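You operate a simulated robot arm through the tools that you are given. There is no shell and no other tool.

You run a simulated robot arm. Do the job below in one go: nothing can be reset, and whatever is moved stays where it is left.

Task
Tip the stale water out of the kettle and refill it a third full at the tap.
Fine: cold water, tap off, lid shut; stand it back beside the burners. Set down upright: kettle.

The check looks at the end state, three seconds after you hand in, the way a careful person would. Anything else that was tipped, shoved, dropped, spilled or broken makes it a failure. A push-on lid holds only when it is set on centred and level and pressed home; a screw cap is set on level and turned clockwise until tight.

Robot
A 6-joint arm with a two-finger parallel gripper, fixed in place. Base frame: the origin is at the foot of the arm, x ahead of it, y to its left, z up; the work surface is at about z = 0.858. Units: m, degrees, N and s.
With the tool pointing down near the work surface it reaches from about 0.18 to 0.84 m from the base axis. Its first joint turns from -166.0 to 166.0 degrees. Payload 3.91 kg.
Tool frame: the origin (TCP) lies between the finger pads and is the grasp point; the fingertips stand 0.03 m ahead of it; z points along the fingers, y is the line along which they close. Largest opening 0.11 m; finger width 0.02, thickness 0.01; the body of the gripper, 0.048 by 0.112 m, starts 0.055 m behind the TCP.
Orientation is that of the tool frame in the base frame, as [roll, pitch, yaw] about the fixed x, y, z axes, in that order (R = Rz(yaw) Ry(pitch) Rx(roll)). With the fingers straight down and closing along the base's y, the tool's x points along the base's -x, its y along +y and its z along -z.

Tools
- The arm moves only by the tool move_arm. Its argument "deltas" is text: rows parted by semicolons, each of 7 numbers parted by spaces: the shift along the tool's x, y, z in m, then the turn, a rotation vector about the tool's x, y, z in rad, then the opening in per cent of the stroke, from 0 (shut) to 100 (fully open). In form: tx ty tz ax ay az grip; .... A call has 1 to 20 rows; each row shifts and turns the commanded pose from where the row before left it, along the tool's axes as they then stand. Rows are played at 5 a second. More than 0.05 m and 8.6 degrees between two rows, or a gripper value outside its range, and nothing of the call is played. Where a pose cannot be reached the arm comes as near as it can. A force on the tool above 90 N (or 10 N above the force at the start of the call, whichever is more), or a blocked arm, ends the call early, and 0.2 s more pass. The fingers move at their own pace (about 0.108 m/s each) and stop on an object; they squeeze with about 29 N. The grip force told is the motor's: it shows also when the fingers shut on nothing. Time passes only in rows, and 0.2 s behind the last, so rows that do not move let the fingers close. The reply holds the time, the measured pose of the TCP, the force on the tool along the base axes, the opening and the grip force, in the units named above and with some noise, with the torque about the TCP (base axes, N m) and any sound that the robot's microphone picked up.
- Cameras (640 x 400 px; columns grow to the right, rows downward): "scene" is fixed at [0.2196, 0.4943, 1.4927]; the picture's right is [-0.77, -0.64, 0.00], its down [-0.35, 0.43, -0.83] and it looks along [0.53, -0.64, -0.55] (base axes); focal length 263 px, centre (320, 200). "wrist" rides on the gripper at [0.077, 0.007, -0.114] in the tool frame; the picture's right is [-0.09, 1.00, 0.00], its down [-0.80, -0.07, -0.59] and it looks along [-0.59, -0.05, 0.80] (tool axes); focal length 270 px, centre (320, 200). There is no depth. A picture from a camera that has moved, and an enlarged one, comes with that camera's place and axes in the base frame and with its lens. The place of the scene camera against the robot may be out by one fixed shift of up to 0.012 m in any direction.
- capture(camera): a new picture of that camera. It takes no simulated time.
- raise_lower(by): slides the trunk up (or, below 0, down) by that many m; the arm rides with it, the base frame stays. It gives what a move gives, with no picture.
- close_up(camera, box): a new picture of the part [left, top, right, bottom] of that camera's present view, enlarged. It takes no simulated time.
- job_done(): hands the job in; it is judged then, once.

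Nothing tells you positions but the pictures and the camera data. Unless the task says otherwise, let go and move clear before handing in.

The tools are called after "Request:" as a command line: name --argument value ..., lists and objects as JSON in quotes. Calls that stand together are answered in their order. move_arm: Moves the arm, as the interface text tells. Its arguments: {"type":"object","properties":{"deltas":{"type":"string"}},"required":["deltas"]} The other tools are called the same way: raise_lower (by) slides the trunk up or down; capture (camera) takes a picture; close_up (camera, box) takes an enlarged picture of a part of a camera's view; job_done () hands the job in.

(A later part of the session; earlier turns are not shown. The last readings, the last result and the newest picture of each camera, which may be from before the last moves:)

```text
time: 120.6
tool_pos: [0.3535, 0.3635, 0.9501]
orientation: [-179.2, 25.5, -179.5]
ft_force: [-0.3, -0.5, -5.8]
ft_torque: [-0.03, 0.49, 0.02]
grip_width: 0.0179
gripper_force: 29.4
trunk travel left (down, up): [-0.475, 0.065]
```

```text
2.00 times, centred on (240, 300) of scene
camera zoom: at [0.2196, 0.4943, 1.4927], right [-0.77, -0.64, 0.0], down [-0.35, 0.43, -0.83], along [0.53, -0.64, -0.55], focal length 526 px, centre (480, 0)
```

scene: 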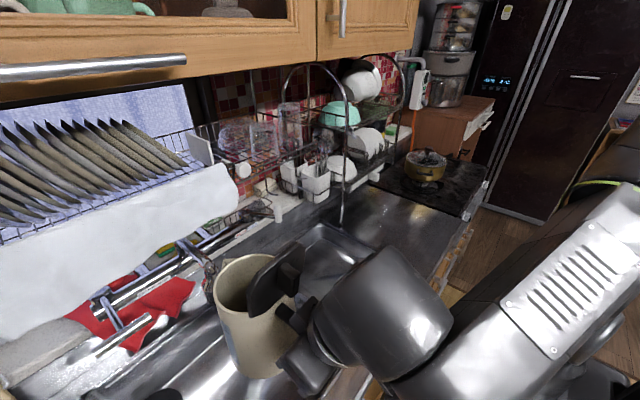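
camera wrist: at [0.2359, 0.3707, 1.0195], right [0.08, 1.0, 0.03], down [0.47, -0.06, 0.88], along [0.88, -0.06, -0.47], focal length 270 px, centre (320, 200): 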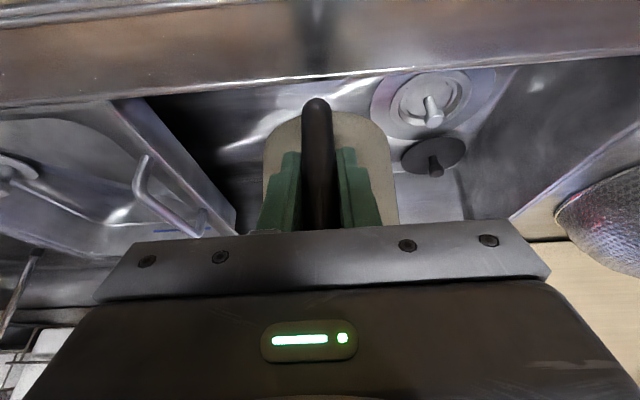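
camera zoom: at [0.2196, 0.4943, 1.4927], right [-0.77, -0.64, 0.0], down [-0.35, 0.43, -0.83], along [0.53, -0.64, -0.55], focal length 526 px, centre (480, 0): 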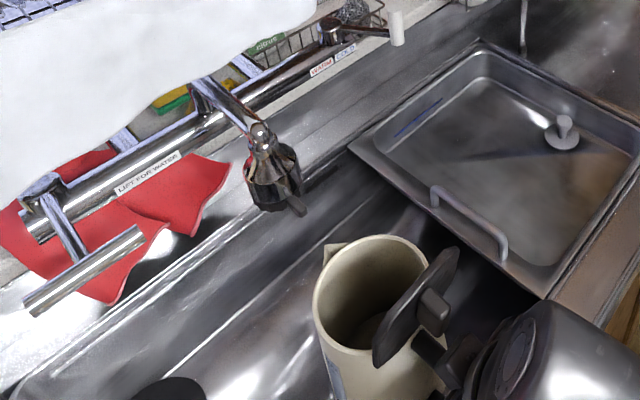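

Everything is clear. Moving in under the tap in steps.

Request:
move_arm --deltas "-0.01375 0.003 0.0233 0 0 0 0; -0.01375 0.003 0.0233 0 0 0 0; -0.0171 0 0.0221 0 0 0 0; -0.0171 0 0.0221 0 0 0 0; 0 0 0 0 0 0 0"

Request:
close_up --camera "scene" --box '[150, 200, 330, 400]'

Request:
capture --camera "wrist"

```text
time: 121.8
tool_pos: [0.4502, 0.3678, 0.897]
orientation: [-179.2, 25.6, -179.6]
ft_force: [0.6, -0.3, -6.1]
ft_torque: [-0.03, 0.52, 0.01]
grip_width: 0.0182
gripper_force: 28.7
trunk travel left (down, up): [-0.475, 0.065]
```

```text
2.00 times, centred on (240, 300) of scene
camera zoom: at [0.2196, 0.4943, 1.4927], right [-0.77, -0.64, 0.0], down [-0.35, 0.43, -0.83], along [0.53, -0.64, -0.55], focal length 526 px, centre (480, 0)
```

zoom: 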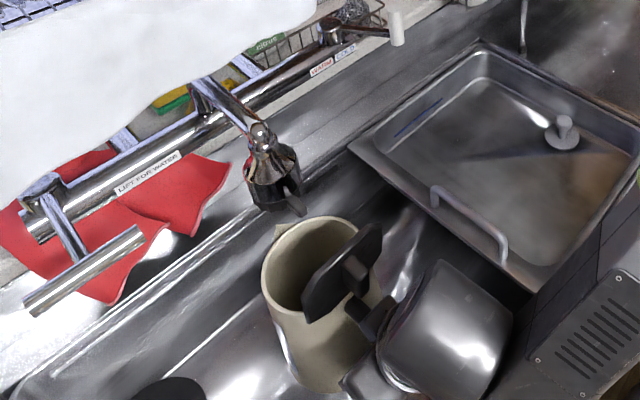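

```text
taken
camera wrist: at [0.3318, 0.3762, 0.9663], right [0.08, 1.0, 0.03], down [0.47, -0.06, 0.88], along [0.88, -0.06, -0.47], focal length 270 px, centre (320, 200)
```

wrist: 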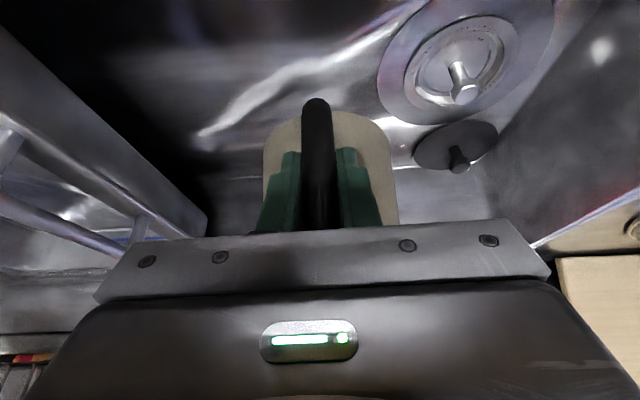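

The drain shows the sink floor is deeper than I first reckoned (perhaps z 0.67). With this grasp the camera could foul the front rim, so I'll turn the kettle 30° to put the camera over the open sink, then go deeper.

Request:
move_arm --deltas "0 0 0 -0.0455 -0.0013 -0.0943 0; 0 0 0 -0.0455 -0.0013 -0.0943 0; 0 0 0 -0.0455 -0.0013 -0.0943 0; 0 0 0 -0.0455 -0.0013 -0.0943 0; 0 0 0 -0.0455 -0.0013 -0.0943 0; 0 0 0 0 0 0 0"

Request:
capture --camera "wrist"

Request:
close_up --camera "scene" --box '[150, 200, 330, 400]'

```text
time: 123.2
tool_pos: [0.4489, 0.3694, 0.8965]
orientation: [-179.3, 25.6, -149.5]
ft_force: [-0.2, -0.2, -6.1]
ft_torque: [-0.26, 0.42, 0.02]
grip_width: 0.0179
gripper_force: 29.5
trunk travel left (down, up): [-0.475, 0.065]
```

```text
taken
camera wrist: at [0.3429, 0.3166, 0.9665], right [-0.43, 0.9, 0.03], down [0.43, 0.18, 0.88], along [0.79, 0.39, -0.47], focal length 270 px, centre (320, 200)
```

wrist: 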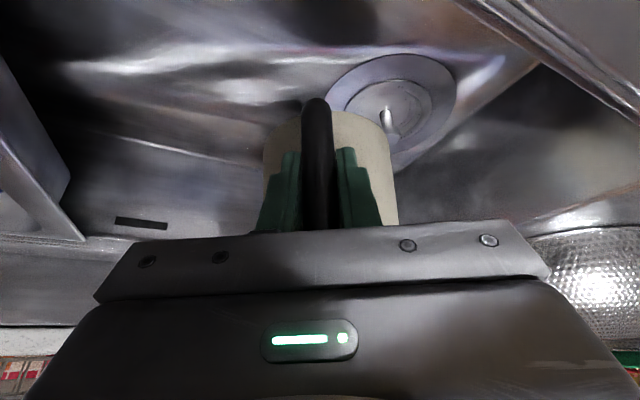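

```text
2.00 times, centred on (240, 300) of scene
camera zoom: at [0.2196, 0.4943, 1.4927], right [-0.77, -0.64, 0.0], down [-0.35, 0.43, -0.83], along [0.53, -0.64, -0.55], focal length 526 px, centre (480, 0)
```

zoom: 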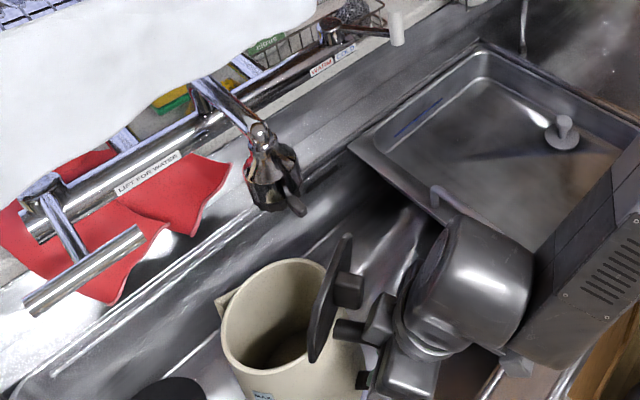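

I'll instead turn the handle towards the left front (spout line at -50°), where the gripper and camera hang over open sink. Rotating about the vertical at this height.

Request:
move_arm --deltas "0 0 0 0.0505 0.0015 0.1048 0; 0 0 0 0.0505 0.0015 0.1048 0; 0 0 0 0.0505 0.0015 0.1048 0; 0 0 0 0.0505 0.0015 0.1048 0; 0 0 0 0.0505 0.0015 0.1048 0; 0 0 0 0.0505 0.0015 0.1048 0; 0 0 0 0.0505 0.0015 0.1048 0; 0 0 0 0.0505 0.0015 0.1048 0; 0 0 0 0.0505 0.0015 0.1048 0; 0 0 0 0.0505 0.0015 0.1048 0; 0 0 0 0.0505 0.0015 0.1048 0; 0 0 0 0.0505 0.0015 0.1048 0; 0 0 0 0 0 0 0"

Request:
capture --camera "scene"

Request:
close_up --camera "scene" --box '[150, 200, 330, 400]'

Request:
capture --camera "wrist"

```text
time: 126.0
tool_pos: [0.4489, 0.369, 0.8969]
orientation: [-179.0, 25.5, 130.3]
ft_force: [0.2, 0.8, -6.0]
ft_torque: [0.37, 0.33, 0.0]
grip_width: 0.0178
gripper_force: 28.7
trunk travel left (down, up): [-0.475, 0.065]
```

```text
taken
```

scene: 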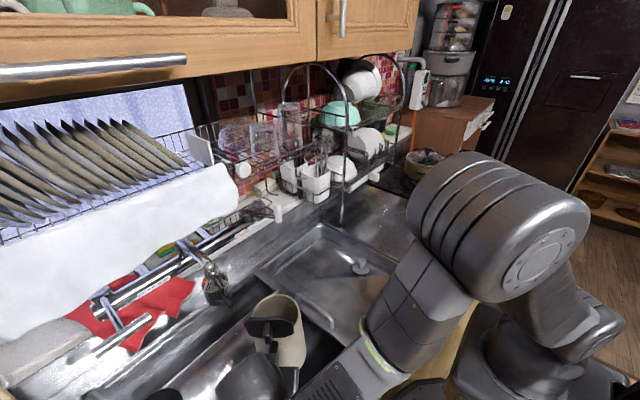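

```text
2.00 times, centred on (240, 300) of scene
camera zoom: at [0.2196, 0.4943, 1.4927], right [-0.77, -0.64, 0.0], down [-0.35, 0.43, -0.83], along [0.53, -0.64, -0.55], focal length 526 px, centre (480, 0)
```

zoom: 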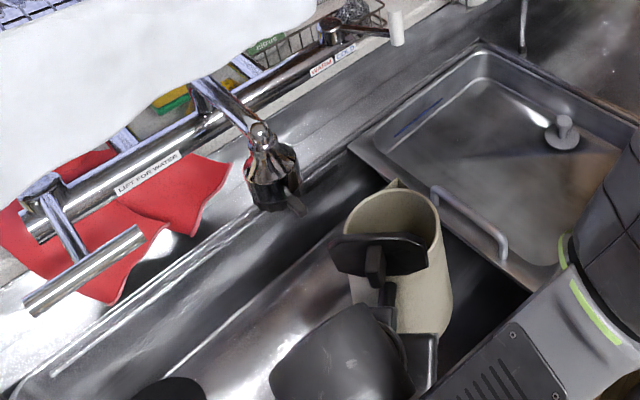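

```text
taken
camera wrist: at [0.379, 0.4659, 0.9668], right [0.81, 0.58, 0.02], down [0.26, -0.39, 0.88], along [0.52, -0.71, -0.47], focal length 270 px, centre (320, 200)
```

wrist: 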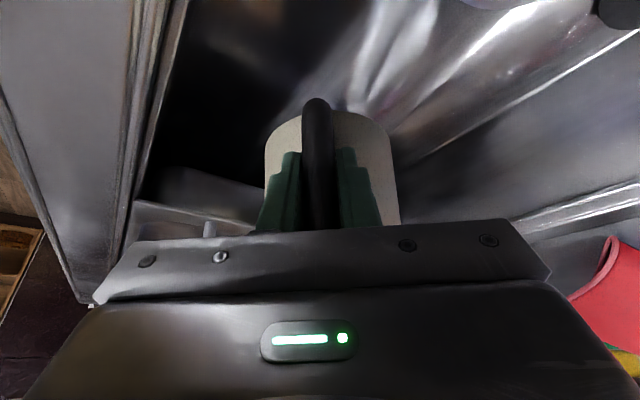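

Good orientation. Moving in towards the spot under the tap while descending.

Request:
move_arm --deltas "0.008 0.0291 0.0107 0 0 0 0; 0.008 0.0291 0.0107 0 0 0 0; 0.0098 0.0282 0.017 0 0 0 0; 0.0098 0.0282 0.017 0 0 0 0; 0 0 0 0 0 0 0"

Request:
capture --camera "scene"

Request:
close_up --camera "scene" --box '[150, 220, 330, 400]'

Request:
capture --camera "wrist"

```text
time: 127.2
tool_pos: [0.5305, 0.4488, 0.8271]
orientation: [-178.9, 25.6, 130.4]
ft_force: [1.3, 1.0, -6.8]
ft_torque: [0.37, 0.34, -0.01]
grip_width: 0.0175
gripper_force: 29.2
trunk travel left (down, up): [-0.475, 0.065]
```

```text
taken
```

scene: 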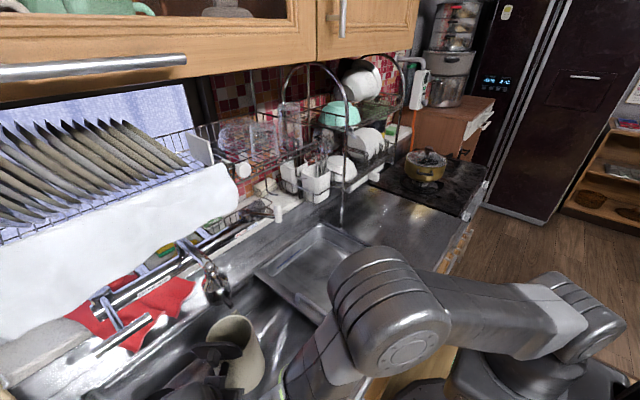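

```text
2.22 times, centred on (240, 310) of scene
camera zoom: at [0.2196, 0.4943, 1.4927], right [-0.77, -0.64, 0.0], down [-0.35, 0.43, -0.83], along [0.53, -0.64, -0.55], focal length 584 px, centre (498, -44)
```

zoom: 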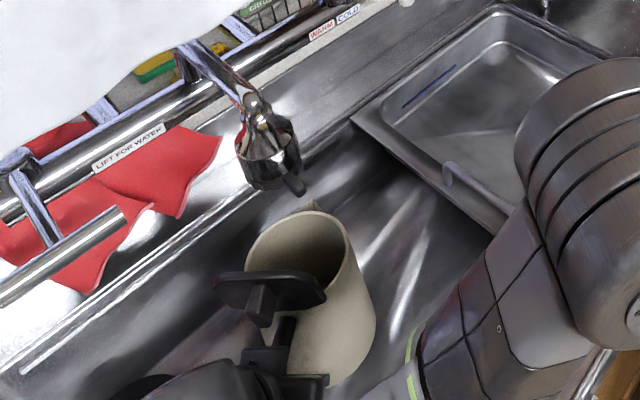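

```text
taken
camera wrist: at [0.4605, 0.5451, 0.8963], right [0.81, 0.58, 0.02], down [0.26, -0.39, 0.88], along [0.52, -0.71, -0.47], focal length 270 px, centre (320, 200)
```

wrist: 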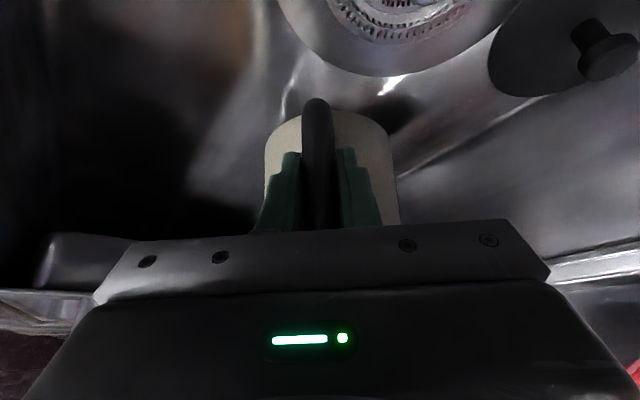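

The kettle mouth is right under the tap outlet. Lowering in steps to find the floor.

Request:
move_arm --deltas "0.0043 0.0002 0.009 0 0 0 0; 0.0043 0.0002 0.009 0 0 0 0; 0.0026 0.0001 0.0054 0 0 0 0; 0 0 0 0 0 0 0"

Request:
move_arm --deltas "0.0022 0.0001 0.0045 0 0 0 0; 0.0022 0.0001 0.0045 0 0 0 0; 0 0 0 0 0 0 0"

```text
time: 128.2
tool_pos: [0.5308, 0.4472, 0.802]
orientation: [-179.1, 25.6, 130.5]
ft_force: [1.0, -0.2, -5.0]
ft_torque: [0.35, 0.34, -0.03]
grip_width: 0.0181
gripper_force: 29.2
trunk travel left (down, up): [-0.475, 0.065]
```

```text
time: 129.0
tool_pos: [0.531, 0.4484, 0.7919]
orientation: [-179.0, 25.7, 130.4]
ft_force: [-0.7, -0.6, -5.6]
ft_torque: [0.36, 0.37, -0.05]
grip_width: 0.0175
gripper_force: 29.4
trunk travel left (down, up): [-0.475, 0.065]
```

Request:
move_arm --deltas "0.0022 0.0001 0.0045 0 0 0 0; 0.0022 0.0001 0.0045 0 0 0 0; 0 0 0 0 0 0 0"

Request:
move_arm --deltas "0.0017 0.0001 0.0036 0 0 0 0; 0 0 0 0 0 0 0"

Request:
move_arm --deltas "0.0017 0.0001 0.0036 0 0 0 0; 0 0 0 0 0 0 0"

Request:
close_up --camera "scene" --box '[150, 220, 330, 400]'

Request:
capture --camera "scene"

```text
time: 129.8
tool_pos: [0.5293, 0.4494, 0.7886]
orientation: [-179.4, 25.7, 130.4]
ft_force: [-4.9, 4.6, 24.4]
ft_torque: [0.19, -1.02, -0.03]
grip_width: 0.018
gripper_force: 29.0
trunk travel left (down, up): [-0.475, 0.065]
```

```text
time: 130.4
tool_pos: [0.5281, 0.4502, 0.7843]
orientation: [-179.5, 25.7, 130.3]
ft_force: [-7.4, 8.3, 40.7]
ft_torque: [-0.23, -0.87, 0.02]
grip_width: 0.0179
gripper_force: 28.9
trunk travel left (down, up): [-0.475, 0.065]
```

```text
time: 131.0
tool_pos: [0.5285, 0.4492, 0.7839]
orientation: [-179.9, 25.6, 130.3]
ft_force: [-11.9, 8.8, 61.9]
ft_torque: [-0.97, -0.89, 0.02]
grip_width: 0.0178
gripper_force: 28.7
trunk travel left (down, up): [-0.475, 0.065]
```

```text
2.22 times, centred on (240, 310) of scene
camera zoom: at [0.2196, 0.4943, 1.4927], right [-0.77, -0.64, 0.0], down [-0.35, 0.43, -0.83], along [0.53, -0.64, -0.55], focal length 584 px, centre (498, -44)
```

zoom: 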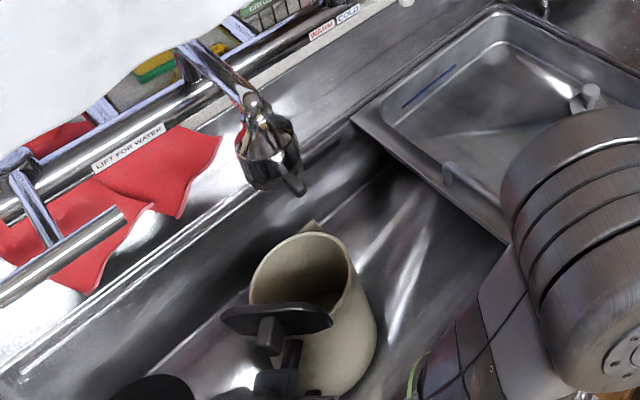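

```text
taken
```

scene: 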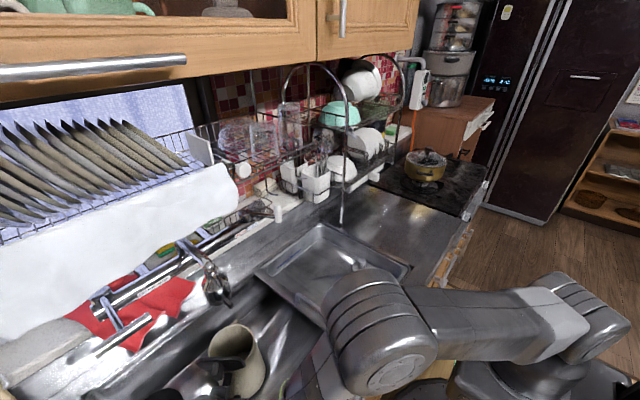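

Touched the floor at about TCP z 0.788 and pressed more than needed. Relieving the force now.

Request:
move_arm --deltas "-0.0017 -0.0001 -0.0036 0 0 0 0; 0 0 0 0 0 0 0"

```text
time: 131.6
tool_pos: [0.5284, 0.4492, 0.7837]
orientation: [-179.7, 25.5, 130.3]
ft_force: [-8.3, 9.8, 46.4]
ft_torque: [-0.21, -0.83, 0.13]
grip_width: 0.0178
gripper_force: 28.6
trunk travel left (down, up): [-0.475, 0.065]
```

Request:
move_arm --deltas "-0.0022 -0.0001 -0.0045 0 0 0 0; 0 0 0 0 0 0 0"

Request:
move_arm --deltas "-0.0013 -0.0001 -0.0027 0 0 0 0; 0 0 0 0 0 0 0"

```text
time: 132.2
tool_pos: [0.5271, 0.4465, 0.785]
orientation: [-179.0, 25.6, 130.5]
ft_force: [-2.5, 5.1, 15.7]
ft_torque: [0.48, -0.5, 0.22]
grip_width: 0.018
gripper_force: 29.1
trunk travel left (down, up): [-0.475, 0.065]
```

```text
time: 132.8
tool_pos: [0.5301, 0.448, 0.7862]
orientation: [-178.8, 25.6, 130.5]
ft_force: [-1.0, -0.5, -5.6]
ft_torque: [0.34, 0.36, 0.01]
grip_width: 0.018
gripper_force: 28.6
trunk travel left (down, up): [-0.475, 0.065]
```

Now just hanging free a hair above the floor. Lower 2 mm and release.

Request:
move_arm --deltas "0.0009 0 0.0018 0 0 0 0; 0 0 0 0 0 0 0"

```text
time: 133.4
tool_pos: [0.5301, 0.4489, 0.7848]
orientation: [-179.0, 25.6, 130.4]
ft_force: [-0.9, 0.1, -6.4]
ft_torque: [0.33, 0.37, -0.04]
grip_width: 0.0178
gripper_force: 29.0
trunk travel left (down, up): [-0.475, 0.065]
```

Request:
move_arm --deltas "0.0007 0 0.0014 0 0 0 0; 0 0 0 0 0 0 0"

Request:
close_up --camera "scene" --box '[180, 290, 300, 400]'

```text
time: 134.0
tool_pos: [0.5295, 0.4479, 0.7851]
orientation: [-179.1, 25.6, 130.5]
ft_force: [0.0, 1.2, -2.7]
ft_torque: [0.33, 0.21, -0.01]
grip_width: 0.0178
gripper_force: 29.0
trunk travel left (down, up): [-0.475, 0.065]
```

```text
3.64 times, centred on (240, 345) of scene
camera zoom: at [0.2196, 0.4943, 1.4927], right [-0.77, -0.64, 0.0], down [-0.35, 0.43, -0.83], along [0.53, -0.64, -0.55], focal length 956 px, centre (611, -327)
```

zoom: 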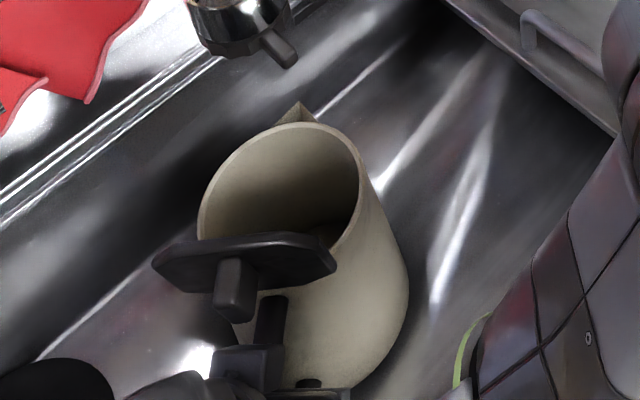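

Light contact. Releasing the handle.

Request:
move_arm --deltas "0.0004 0 0.0009 0 0 0 0; 0 0 0 0 0 0 25; 0 0 0 0 0 0 50; 0 0 0 0 0 0 80; 0 0 0 0 0 0 80"

Request:
close_up --camera "scene" --box '[180, 290, 300, 400]'

Request:
capture --camera "wrist"

```text
time: 135.2
tool_pos: [0.5313, 0.4491, 0.7842]
orientation: [-179.1, 25.5, 130.5]
ft_force: [0.6, 0.8, -0.7]
ft_torque: [0.02, 0.01, -0.02]
grip_width: 0.0878
gripper_force: 0.0
trunk travel left (down, up): [-0.475, 0.065]
```

```text
3.64 times, centred on (240, 345) of scene
camera zoom: at [0.2196, 0.4943, 1.4927], right [-0.77, -0.64, 0.0], down [-0.35, 0.43, -0.83], along [0.53, -0.64, -0.55], focal length 956 px, centre (611, -327)
```

zoom: 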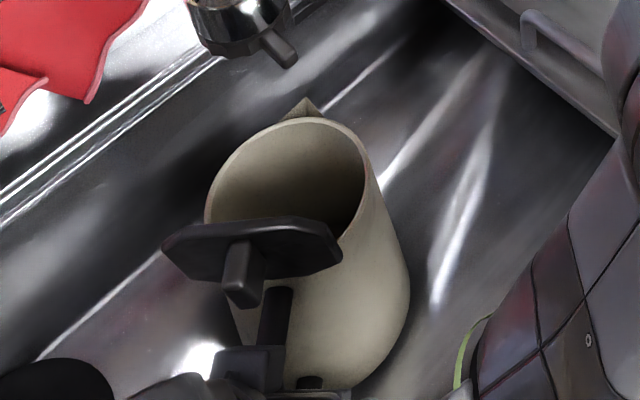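

```text
taken
camera wrist: at [0.4595, 0.5438, 0.8532], right [0.81, 0.58, 0.02], down [0.26, -0.39, 0.88], along [0.52, -0.71, -0.47], focal length 270 px, centre (320, 200)
```

wrist: 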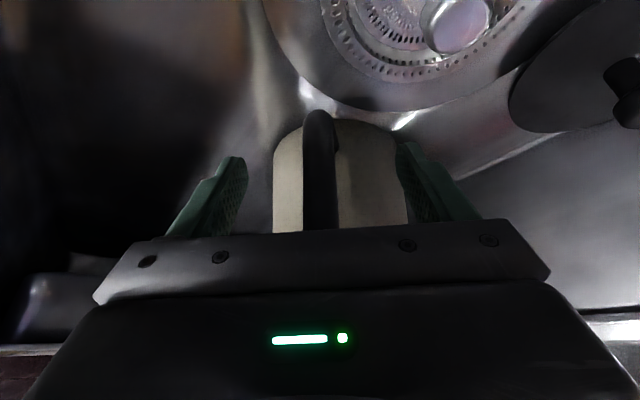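

The kettle is standing on its own under the tap with the lid open. Retracting the gripper back along its axis.

Request:
move_arm --deltas "0 0 -0.03 0 0 0 80; 0 0 -0.04 0 0 0 80; 0 0 -0.04 0 0 0 80; 0 0 -0.04 0 0 0 80; 0 0 -0.04 0 0 0 80"

Request:
capture --camera "wrist"

Request:
capture --camera "scene"

```text
time: 136.4
tool_pos: [0.4783, 0.5142, 0.9526]
orientation: [-179.1, 25.6, 130.5]
ft_force: [0.0, 0.7, 0.3]
ft_torque: [0.02, 0.02, 0.0]
grip_width: 0.0878
gripper_force: 0.1
trunk travel left (down, up): [-0.475, 0.065]
```

```text
taken
camera wrist: at [0.408, 0.6099, 1.022], right [0.81, 0.58, 0.02], down [0.26, -0.39, 0.88], along [0.52, -0.71, -0.47], focal length 270 px, centre (320, 200)
```

wrist: 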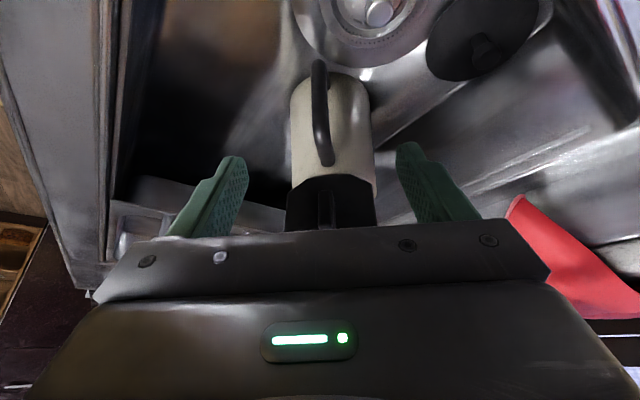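

```text
taken
```

scene: 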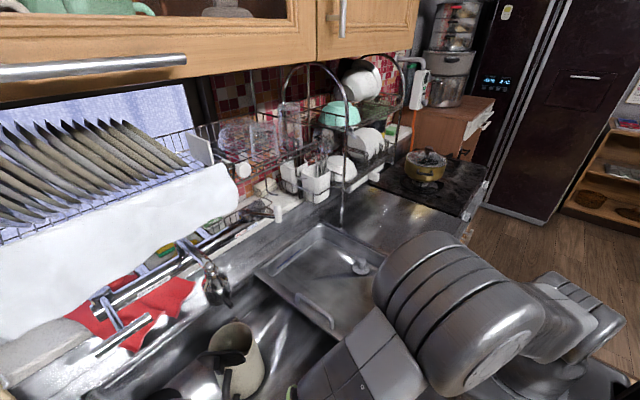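

Now going vertical and rising to get a clear view before setting the tap to cold.

Request:
move_arm --deltas "0 0 -0.04 0 0 0 80; 0 0 0 0 0.145 0 80; 0 0 0 0 0.145 0 80; 0 0 0 0 0.145 0 80; 0 0 -0.05 0 0 0 60; 0 0 -0.05 0 0 0 40; 0 0 -0.05 0 0 0 20; 0 0 -0.05 0 0 0 0; 0 0 -0.05 0 0 0 0"

Request:
capture --camera "scene"

Request:
capture --camera "wrist"

Request:
close_up --camera "scene" --box '[180, 250, 300, 400]'

```text
time: 138.4
tool_pos: [0.4664, 0.5294, 1.2418]
orientation: [-179.2, 0.5, 130.0]
ft_force: [0.9, 0.9, -0.9]
ft_torque: [0.02, 0.02, 0.01]
grip_width: 0.0001
gripper_force: 28.8
trunk travel left (down, up): [-0.475, 0.065]
```

```text
taken
```

scene: 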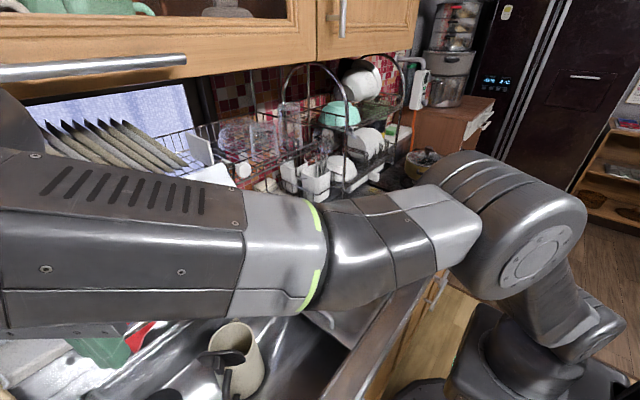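

```text
taken
camera wrist: at [0.4222, 0.5944, 1.3557], right [0.82, 0.57, -0.01], down [0.46, -0.65, 0.6], along [0.34, -0.5, -0.8], focal length 270 px, centre (320, 200)
```

wrist: 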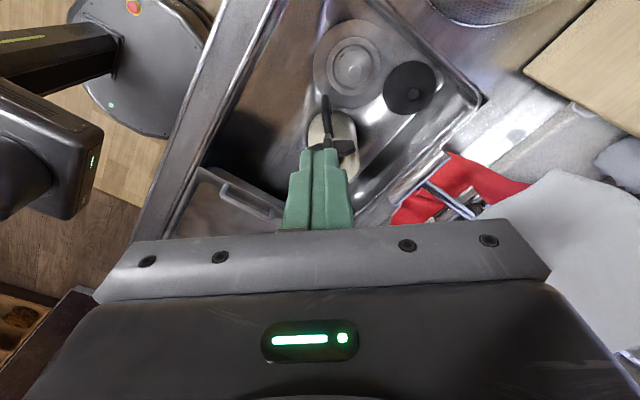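

```text
2.67 times, centred on (240, 325) of scene
camera zoom: at [0.2196, 0.4943, 1.4927], right [-0.77, -0.64, 0.0], down [-0.35, 0.43, -0.83], along [0.53, -0.64, -0.55], focal length 701 px, centre (533, -133)
```

zoom: 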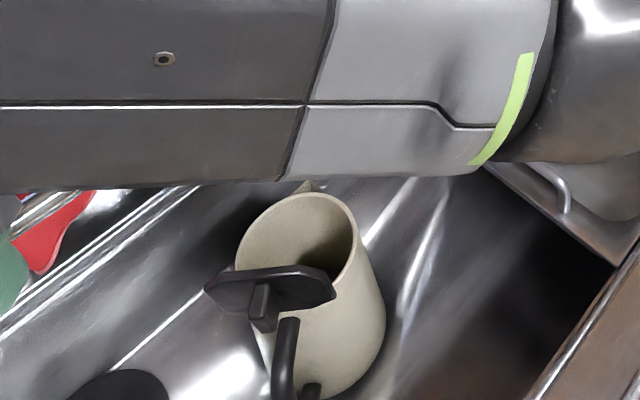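

Kettle stands with the lid open. Now to the temperature knob at about (0.635, 0.157): with closed fingers I'll push it from its left side towards cold (−y). Moving there with the tool tilted forwards to stay under the shelf.

Request:
move_arm --deltas "0 0 0 0 0 -0.1455 0; 0 0 0 0 0 -0.1455 0; 0 0 0 0 0 -0.1455 0; 0 0 0 0 0 -0.1455 0; 0 0 0 0 0 -0.1455 0; 0 0 0 0 0 -0.1455 0; -0.00425 -0.0431 0 0 0 0 0; -0.00425 -0.0431 0 0 0 0 0; -0.00425 -0.0431 0 0 0 0 0; -0.00425 -0.0431 0 0 0 0 0; -0.00425 -0.0431 0 0 0 0 0; -0.00425 -0.0431 0 0 0 0 0; -0.00425 -0.0431 0 0 0 0 0; -0.00425 -0.0431 0 0 0 0 0; 0 0 0 0 -0.131 0 0; 0 0 0 0 -0.131 0 0; 0 0 0 0 -0.131 0 0; 0 0 0 0 -0.131 0 0; 0 0 0 0 -0.131 0 0; 0 0 0 0 -0.131 0 0"

Request:
capture --camera "wrist"

Request:
capture --camera "scene"

```text
time: 142.6
tool_pos: [0.5032, 0.1866, 1.2476]
orientation: [-178.5, 44.9, -178.7]
ft_force: [0.1, -0.2, -0.4]
ft_torque: [-0.02, 0.02, -0.01]
grip_width: 0.0001
gripper_force: 29.2
trunk travel left (down, up): [-0.475, 0.065]
```

```text
taken
camera wrist: at [0.3679, 0.1936, 1.2729], right [0.06, 1.0, 0.05], down [0.15, -0.05, 0.99], along [0.99, -0.05, -0.15], focal length 270 px, centre (320, 200)
```

wrist: 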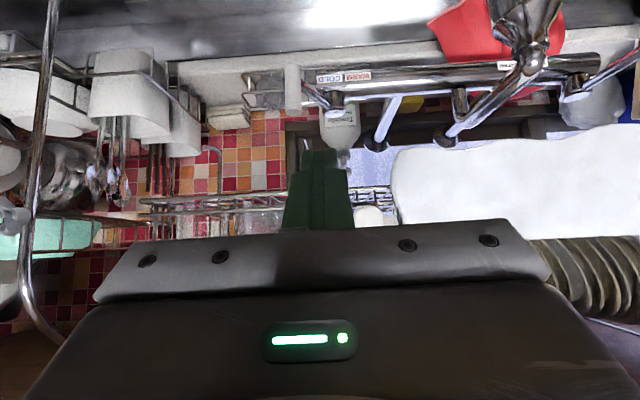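

```text
taken
```

scene: 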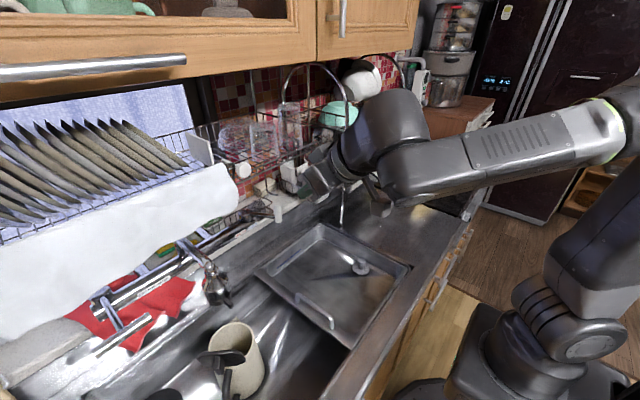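

The knob and lever pivot positions agree with earlier estimates. Approaching to just left of the knob with closed fingertips.

Request:
move_arm --deltas "0.0048 0 0.0381 0 0 0 0; 0.0048 0 0.0381 0 0 0 0; 0.0048 0 0.0381 0 0 0 0; 0.0048 0 0.0381 0 0 0 0; 0 0 0 0 0 0 0"

Request:
capture --camera "wrist"

Request:
close_up --camera "scene" --box '[210, 160, 350, 260]'

```text
time: 143.8
tool_pos: [0.5957, 0.1822, 1.1226]
orientation: [-178.6, 44.8, -178.8]
ft_force: [-0.4, 0.1, -0.8]
ft_torque: [0.0, 0.02, -0.03]
grip_width: 0.0
gripper_force: 29.0
trunk travel left (down, up): [-0.475, 0.065]
```

```text
taken
camera wrist: at [0.4617, 0.1896, 1.1486], right [0.06, 1.0, 0.04], down [0.15, -0.05, 0.99], along [0.99, -0.05, -0.15], focal length 270 px, centre (320, 200)
```

wrist: 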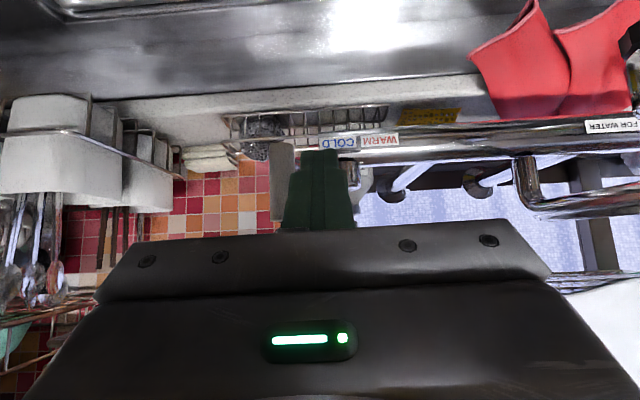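

```text
4.00 times, centred on (280, 210) of scene
camera zoom: at [0.2196, 0.4943, 1.4927], right [-0.77, -0.64, 0.0], down [-0.35, 0.43, -0.83], along [0.53, -0.64, -0.55], focal length 1052 px, centre (480, 160)
```

zoom: 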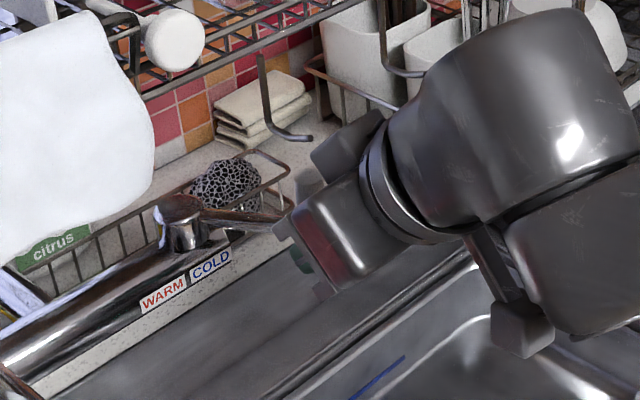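

The knob is just to the right side (−y) of my fingers. Pushing gently along its swing towards cold.

Request:
move_arm --deltas "-0.0035 -0.0085 0.0035 0 0 0 0; -0.0035 -0.0085 0.0035 0 0 0 0; 0 0 0 0 0 0 0"

Request:
capture --camera "wrist"

```text
time: 144.6
tool_pos: [0.6061, 0.1666, 1.1232]
orientation: [-178.6, 44.8, -178.8]
ft_force: [-1.9, 1.0, -0.1]
ft_torque: [0.02, 0.06, 0.02]
grip_width: 0.0
gripper_force: 29.0
trunk travel left (down, up): [-0.475, 0.065]
```

```text
taken
camera wrist: at [0.471, 0.1733, 1.1506], right [0.06, 1.0, 0.04], down [0.15, -0.05, 0.99], along [0.99, -0.05, -0.15], focal length 270 px, centre (320, 200)
```

wrist: 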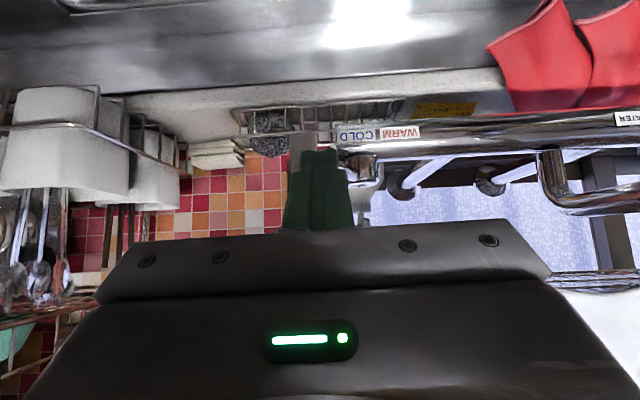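

Light contact and the lever moves. Continuing along its arc in small steps.

Request:
move_arm --deltas "-0.0055 -0.008 0.0055 0 0 0 0; -0.0055 -0.008 0.0055 0 0 0 0; 0 0 0 0 0 0 0"

Request:
move_arm --deltas "-0.006 -0.006 0.006 0 0 0 0; 0 0 0 0 0 0 0"

Request:
capture --camera "wrist"

Request:
close_up --camera "scene" --box '[210, 160, 350, 260]'

```text
time: 145.2
tool_pos: [0.6073, 0.1638, 1.1241]
orientation: [-178.5, 44.7, -177.9]
ft_force: [-91.0, 61.0, 8.5]
ft_torque: [1.17, 1.3, 1.19]
grip_width: 0.0
gripper_force: 29.0
trunk travel left (down, up): [-0.475, 0.065]
stopped in row 3: the force on the tool passed its limit at 94 N (the readings are from after the stop); the commanded pose is now the measured one
```

```text
time: 145.8
tool_pos: [0.6086, 0.1616, 1.123]
orientation: [-178.1, 44.6, -177.1]
ft_force: [-125.5, 46.4, 0.9]
ft_torque: [0.03, 2.36, 0.68]
grip_width: 0.0002
gripper_force: 28.7
trunk travel left (down, up): [-0.475, 0.065]
```

```text
taken
camera wrist: at [0.4727, 0.166, 1.1514], right [0.04, 1.0, 0.04], down [0.15, -0.04, 0.99], along [0.99, -0.03, -0.16], focal length 270 px, centre (320, 200)
```

wrist: 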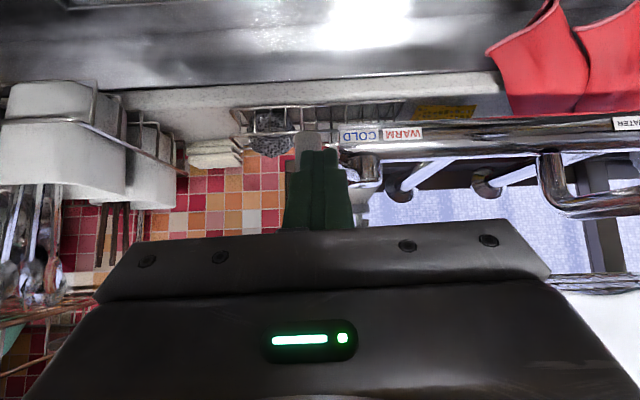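

```text
4.00 times, centred on (280, 210) of scene
camera zoom: at [0.2196, 0.4943, 1.4927], right [-0.77, -0.64, 0.0], down [-0.35, 0.43, -0.83], along [0.53, -0.64, -0.55], focal length 1052 px, centre (480, 160)
```

zoom: 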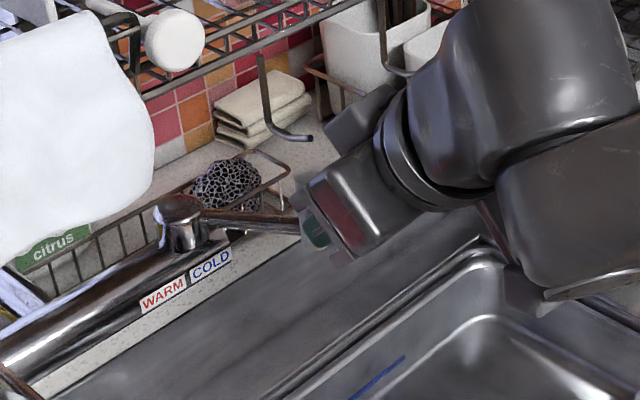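

That's a hard stop, so I must back off right away.

Request:
move_arm --deltas "0.007 0.004 -0.007 0 0 0 0; 0.01 0.01 -0.01 0 0 0 0; 0 0 0 0 0 0 0"

Request:
capture --camera "wrist"

Request:
close_up --camera "scene" --box '[210, 160, 350, 260]'

```text
time: 146.6
tool_pos: [0.5998, 0.1589, 1.1206]
orientation: [-178.3, 44.3, -178.6]
ft_force: [-22.2, -6.4, 2.4]
ft_torque: [-0.17, 0.24, -0.08]
grip_width: 0.0001
gripper_force: 29.2
trunk travel left (down, up): [-0.475, 0.065]
```

```text
taken
camera wrist: at [0.4649, 0.1665, 1.1478], right [0.06, 1.0, 0.04], down [0.16, -0.05, 0.99], along [0.99, -0.05, -0.16], focal length 270 px, centre (320, 200)
```

wrist: 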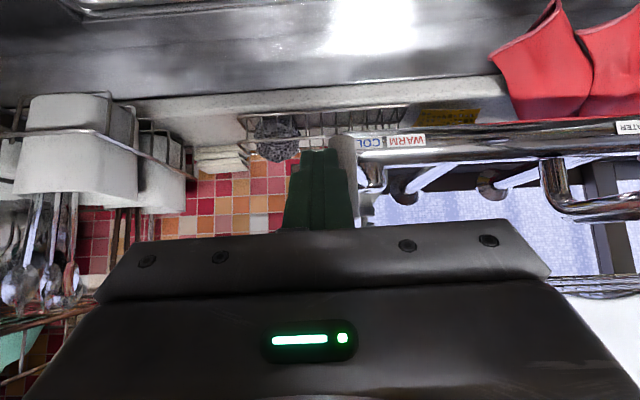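

```text
4.00 times, centred on (280, 210) of scene
camera zoom: at [0.2196, 0.4943, 1.4927], right [-0.77, -0.64, 0.0], down [-0.35, 0.43, -0.83], along [0.53, -0.64, -0.55], focal length 1052 px, centre (480, 160)
```

zoom: 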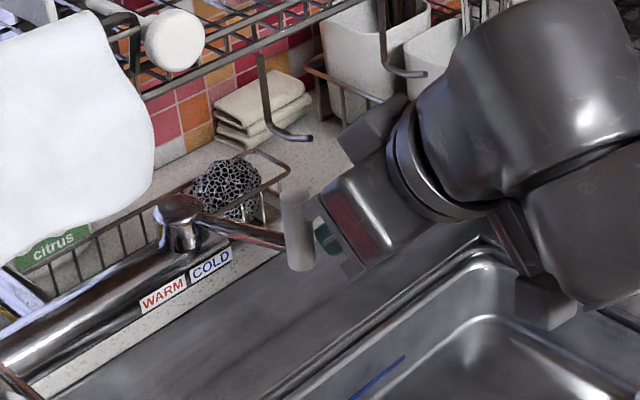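

My fingertip slipped round the knob's end and even nudged it slightly back towards warm. I'll back straight out, then grip the knob properly with two fingers and turn it.

Request:
move_arm --deltas "0.003 -0.004 -0.012 0 0 0 0; 0 0 -0.03 0 0 0 0; 0 0 -0.04 0 0 0 20; 0 0 0 0 0 0 40; 0 0 0 0 0 0 40"

Request:
capture --camera "wrist"

Request:
close_up --camera "scene" --box '[210, 160, 350, 260]'

```text
time: 147.8
tool_pos: [0.5464, 0.1566, 1.1766]
orientation: [-178.6, 44.3, -178.6]
ft_force: [-0.5, -0.7, -0.2]
ft_torque: [-0.01, -0.01, 0.0]
grip_width: 0.0439
gripper_force: 0.0
trunk travel left (down, up): [-0.475, 0.065]
```

```text
taken
camera wrist: at [0.4113, 0.1624, 1.2037], right [0.06, 1.0, 0.04], down [0.16, -0.05, 0.99], along [0.99, -0.05, -0.16], focal length 270 px, centre (320, 200)
```

wrist: 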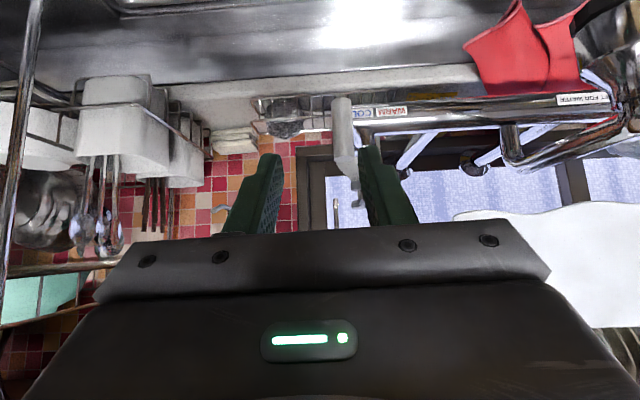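

```text
4.00 times, centred on (280, 210) of scene
camera zoom: at [0.2196, 0.4943, 1.4927], right [-0.77, -0.64, 0.0], down [-0.35, 0.43, -0.83], along [0.53, -0.64, -0.55], focal length 1052 px, centre (480, 160)
```

zoom: 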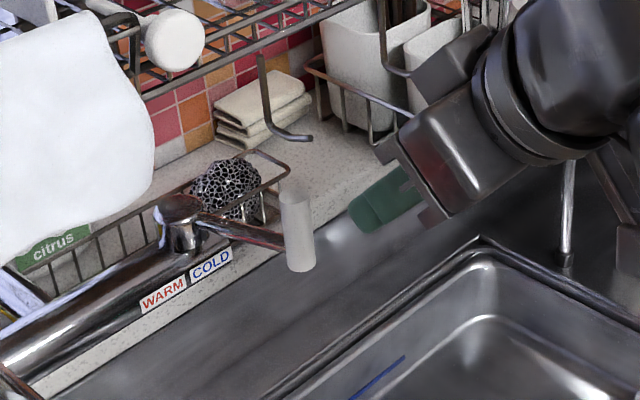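

The knob is now at about (0.627, 0.174), about 19° towards cold. I'll line up along the lever, straddle the knob with open fingers, and grip it.

Request:
move_arm --deltas "0 0 0 -0.0819 -0.002 -0.084 60; 0 0 0 -0.0819 -0.002 -0.084 60; 0 0 0 -0.0819 -0.002 -0.084 60; 0 0 0 -0.0819 -0.002 -0.084 60; 0 0 0 -0.0819 -0.002 -0.084 60; -0.0119 -0.032 0.0158 0 0 0 60; 0 0 0 0 0 0 60"

Request:
capture --camera "wrist"

Request:
close_up --camera "scene" --box '[210, 160, 350, 260]'

```text
time: 149.4
tool_pos: [0.5795, 0.1409, 1.176]
orientation: [-178.6, 44.3, -144.9]
ft_force: [0.7, 0.0, -0.3]
ft_torque: [0.03, -0.01, 0.02]
grip_width: 0.0659
gripper_force: 0.1
trunk travel left (down, up): [-0.475, 0.065]
```

```text
taken
camera wrist: at [0.4631, 0.0715, 1.2032], right [-0.51, 0.86, 0.04], down [0.16, 0.04, 0.99], along [0.85, 0.51, -0.16], focal length 270 px, centre (320, 200)
```

wrist: 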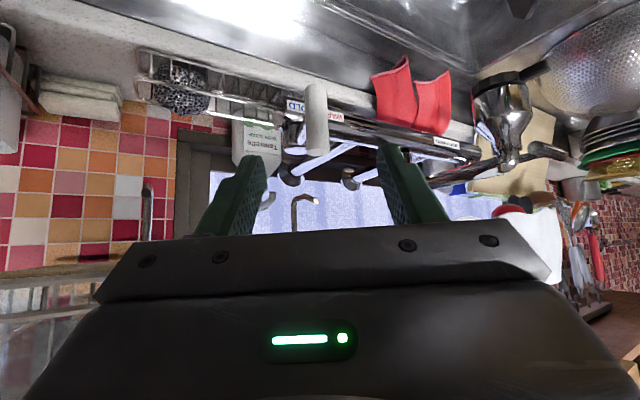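

```text
4.00 times, centred on (280, 210) of scene
camera zoom: at [0.2196, 0.4943, 1.4927], right [-0.77, -0.64, 0.0], down [-0.35, 0.43, -0.83], along [0.53, -0.64, -0.55], focal length 1052 px, centre (480, 160)
```

zoom: 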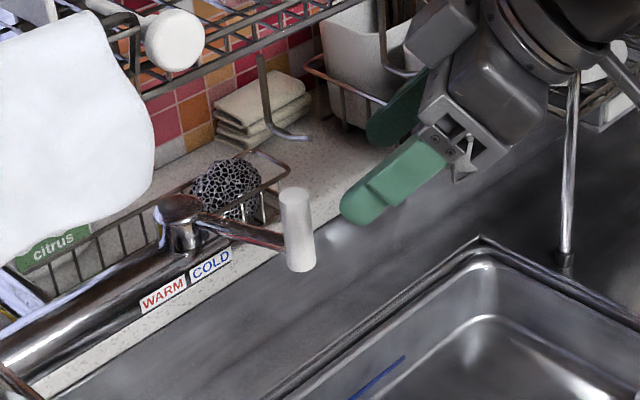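

The knob is centred between the fingers. Approaching and closing on it.

Request:
move_arm --deltas "0 0 0.03 0 0 0 60; 0 0 0.03 0 0 0 60; 0 0 0 0 0 0 30; 0 0 0 0 0 0 10; 0 0 0 0 0 0 0; 0 0 0 0 0 0 0"

Request:
capture --camera "wrist"

Request:
close_up --camera "scene" --box '[210, 160, 350, 260]'

```text
time: 150.8
tool_pos: [0.6148, 0.1607, 1.1305]
orientation: [-178.6, 44.3, -145.0]
ft_force: [-1.3, -0.3, 3.1]
ft_torque: [0.23, 0.06, 0.06]
grip_width: 0.0171
gripper_force: 45.2
trunk travel left (down, up): [-0.475, 0.065]
```

```text
taken
camera wrist: at [0.4992, 0.0919, 1.1585], right [-0.51, 0.86, 0.04], down [0.16, 0.04, 0.99], along [0.85, 0.51, -0.16], focal length 270 px, centre (320, 200)
```

wrist: 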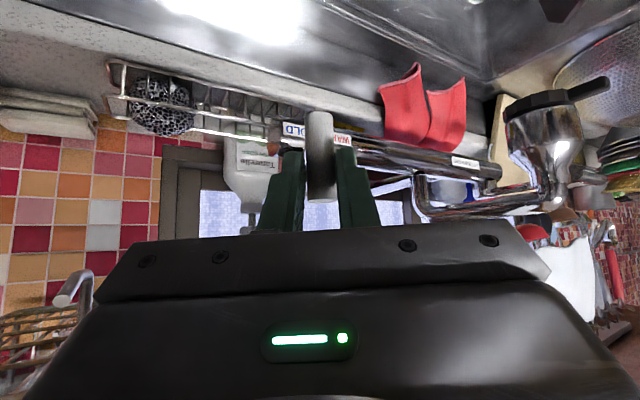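

```text
4.00 times, centred on (280, 210) of scene
camera zoom: at [0.2196, 0.4943, 1.4927], right [-0.77, -0.64, 0.0], down [-0.35, 0.43, -0.83], along [0.53, -0.64, -0.55], focal length 1052 px, centre (480, 160)
```

zoom: 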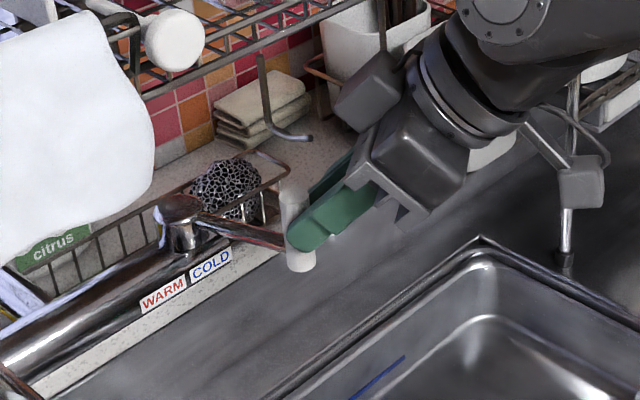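

Gripped the knob. Turning it about the lever post in small steps towards cold, checking force.

Request:
move_arm --deltas "0.001 -0.0089 -0.001 -0.061 -0.0015 -0.0625 0; 0.001 -0.0089 -0.001 -0.061 -0.0015 -0.0625 0; 0 0 0 0 0 0 0"

```text
time: 151.6
tool_pos: [0.6218, 0.1452, 1.1315]
orientation: [-178.6, 44.2, -135.0]
ft_force: [-5.2, -4.8, 3.9]
ft_torque: [-0.05, 0.34, -0.1]
grip_width: 0.0169
gripper_force: 44.8
trunk travel left (down, up): [-0.475, 0.065]
```

Request:
move_arm --deltas "0.001 -0.0089 -0.001 -0.061 -0.0015 -0.0625 0; 0 0 0 0 0 0 0"

Request:
move_arm --deltas "0.001 -0.0089 -0.001 -0.061 -0.0015 -0.0625 0; 0 0 0 0 0 0 0"

Request:
capture --camera "wrist"

Request:
close_up --camera "scene" --box '[210, 160, 350, 260]'

```text
time: 152.2
tool_pos: [0.6206, 0.1485, 1.1305]
orientation: [-179.0, 44.2, -130.0]
ft_force: [-55.6, 45.5, -15.0]
ft_torque: [2.71, -4.35, -6.4]
grip_width: 0.0173
gripper_force: 45.0
trunk travel left (down, up): [-0.475, 0.065]
```

```text
time: 152.6
tool_pos: [0.6178, 0.1494, 1.1316]
orientation: [179.9, 44.1, -128.9]
ft_force: [-53.4, 46.4, 9.7]
ft_torque: [-1.62, -2.71, -4.77]
grip_width: 0.0171
gripper_force: 45.0
trunk travel left (down, up): [-0.475, 0.065]
stopped in row 1: the force on the tool passed its limit at 101 N (the readings are from after the stop); the commanded pose is now the measured one
```

```text
taken
camera wrist: at [0.5277, 0.0487, 1.1598], right [-0.74, 0.68, 0.06], down [0.16, 0.08, 0.98], along [0.66, 0.73, -0.16], focal length 270 px, centre (320, 200)
```

wrist: 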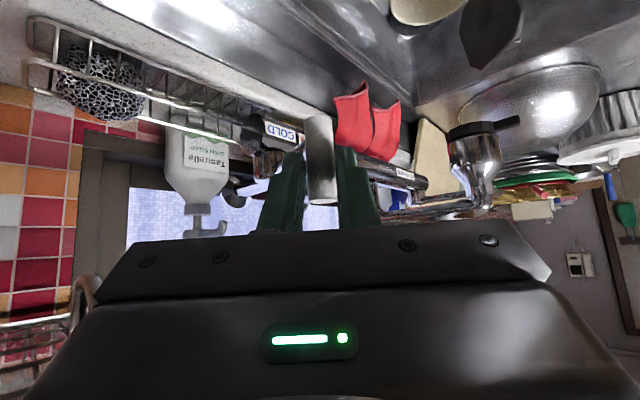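

```text
4.00 times, centred on (280, 210) of scene
camera zoom: at [0.2196, 0.4943, 1.4927], right [-0.77, -0.64, 0.0], down [-0.35, 0.43, -0.83], along [0.53, -0.64, -0.55], focal length 1052 px, centre (480, 160)
```

zoom: 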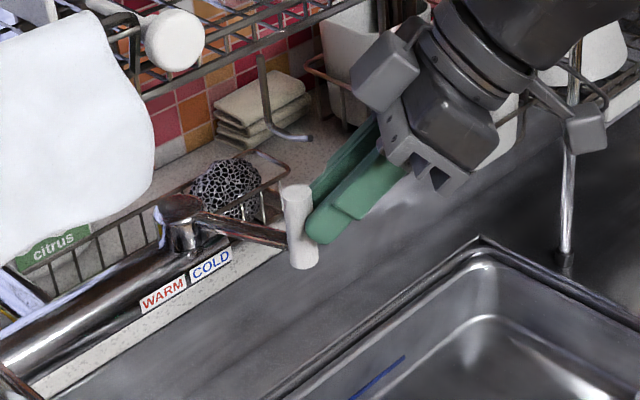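

There is a hard stop right about where the lever stood originally, about 30° — so that is the cold end. Letting go of the knob here, at the cold stop.

Request:
move_arm --deltas "0 0 0 0 0 0 20; 0 0 0 0 0 0 45; 0 0 0 0 0 0 60; 0 0 -0.03 0 0 0 60; 0 0 -0.04 0 0 0 60"

Request:
capture --camera "wrist"

Request:
close_up --camera "scene" --box '[220, 180, 300, 230]'

```text
time: 153.6
tool_pos: [0.6059, 0.1361, 1.1418]
orientation: [178.5, 43.6, -129.7]
ft_force: [-29.5, 36.8, 1.2]
ft_torque: [-1.11, -1.06, -1.47]
grip_width: 0.0658
gripper_force: 0.1
trunk travel left (down, up): [-0.475, 0.065]
stopped in row 5: the force on the tool passed its limit at 98 N (the readings are from after the stop); the commanded pose is now the measured one
```

```text
taken
camera wrist: at [0.5172, 0.0351, 1.1716], right [-0.74, 0.67, 0.08], down [0.18, 0.08, 0.98], along [0.65, 0.74, -0.18], focal length 270 px, centre (320, 200)
```

wrist: 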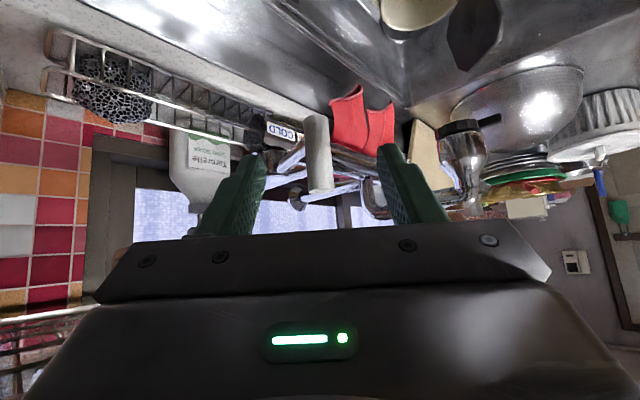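

```text
8.00 times, centred on (260, 205) of scene
camera zoom: at [0.2196, 0.4943, 1.4927], right [-0.77, -0.64, 0.0], down [-0.35, 0.43, -0.83], along [0.53, -0.64, -0.55], focal length 2104 px, centre (800, 160)
```

zoom: 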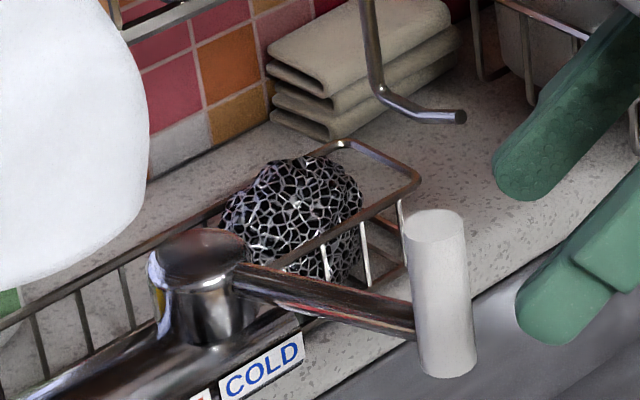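

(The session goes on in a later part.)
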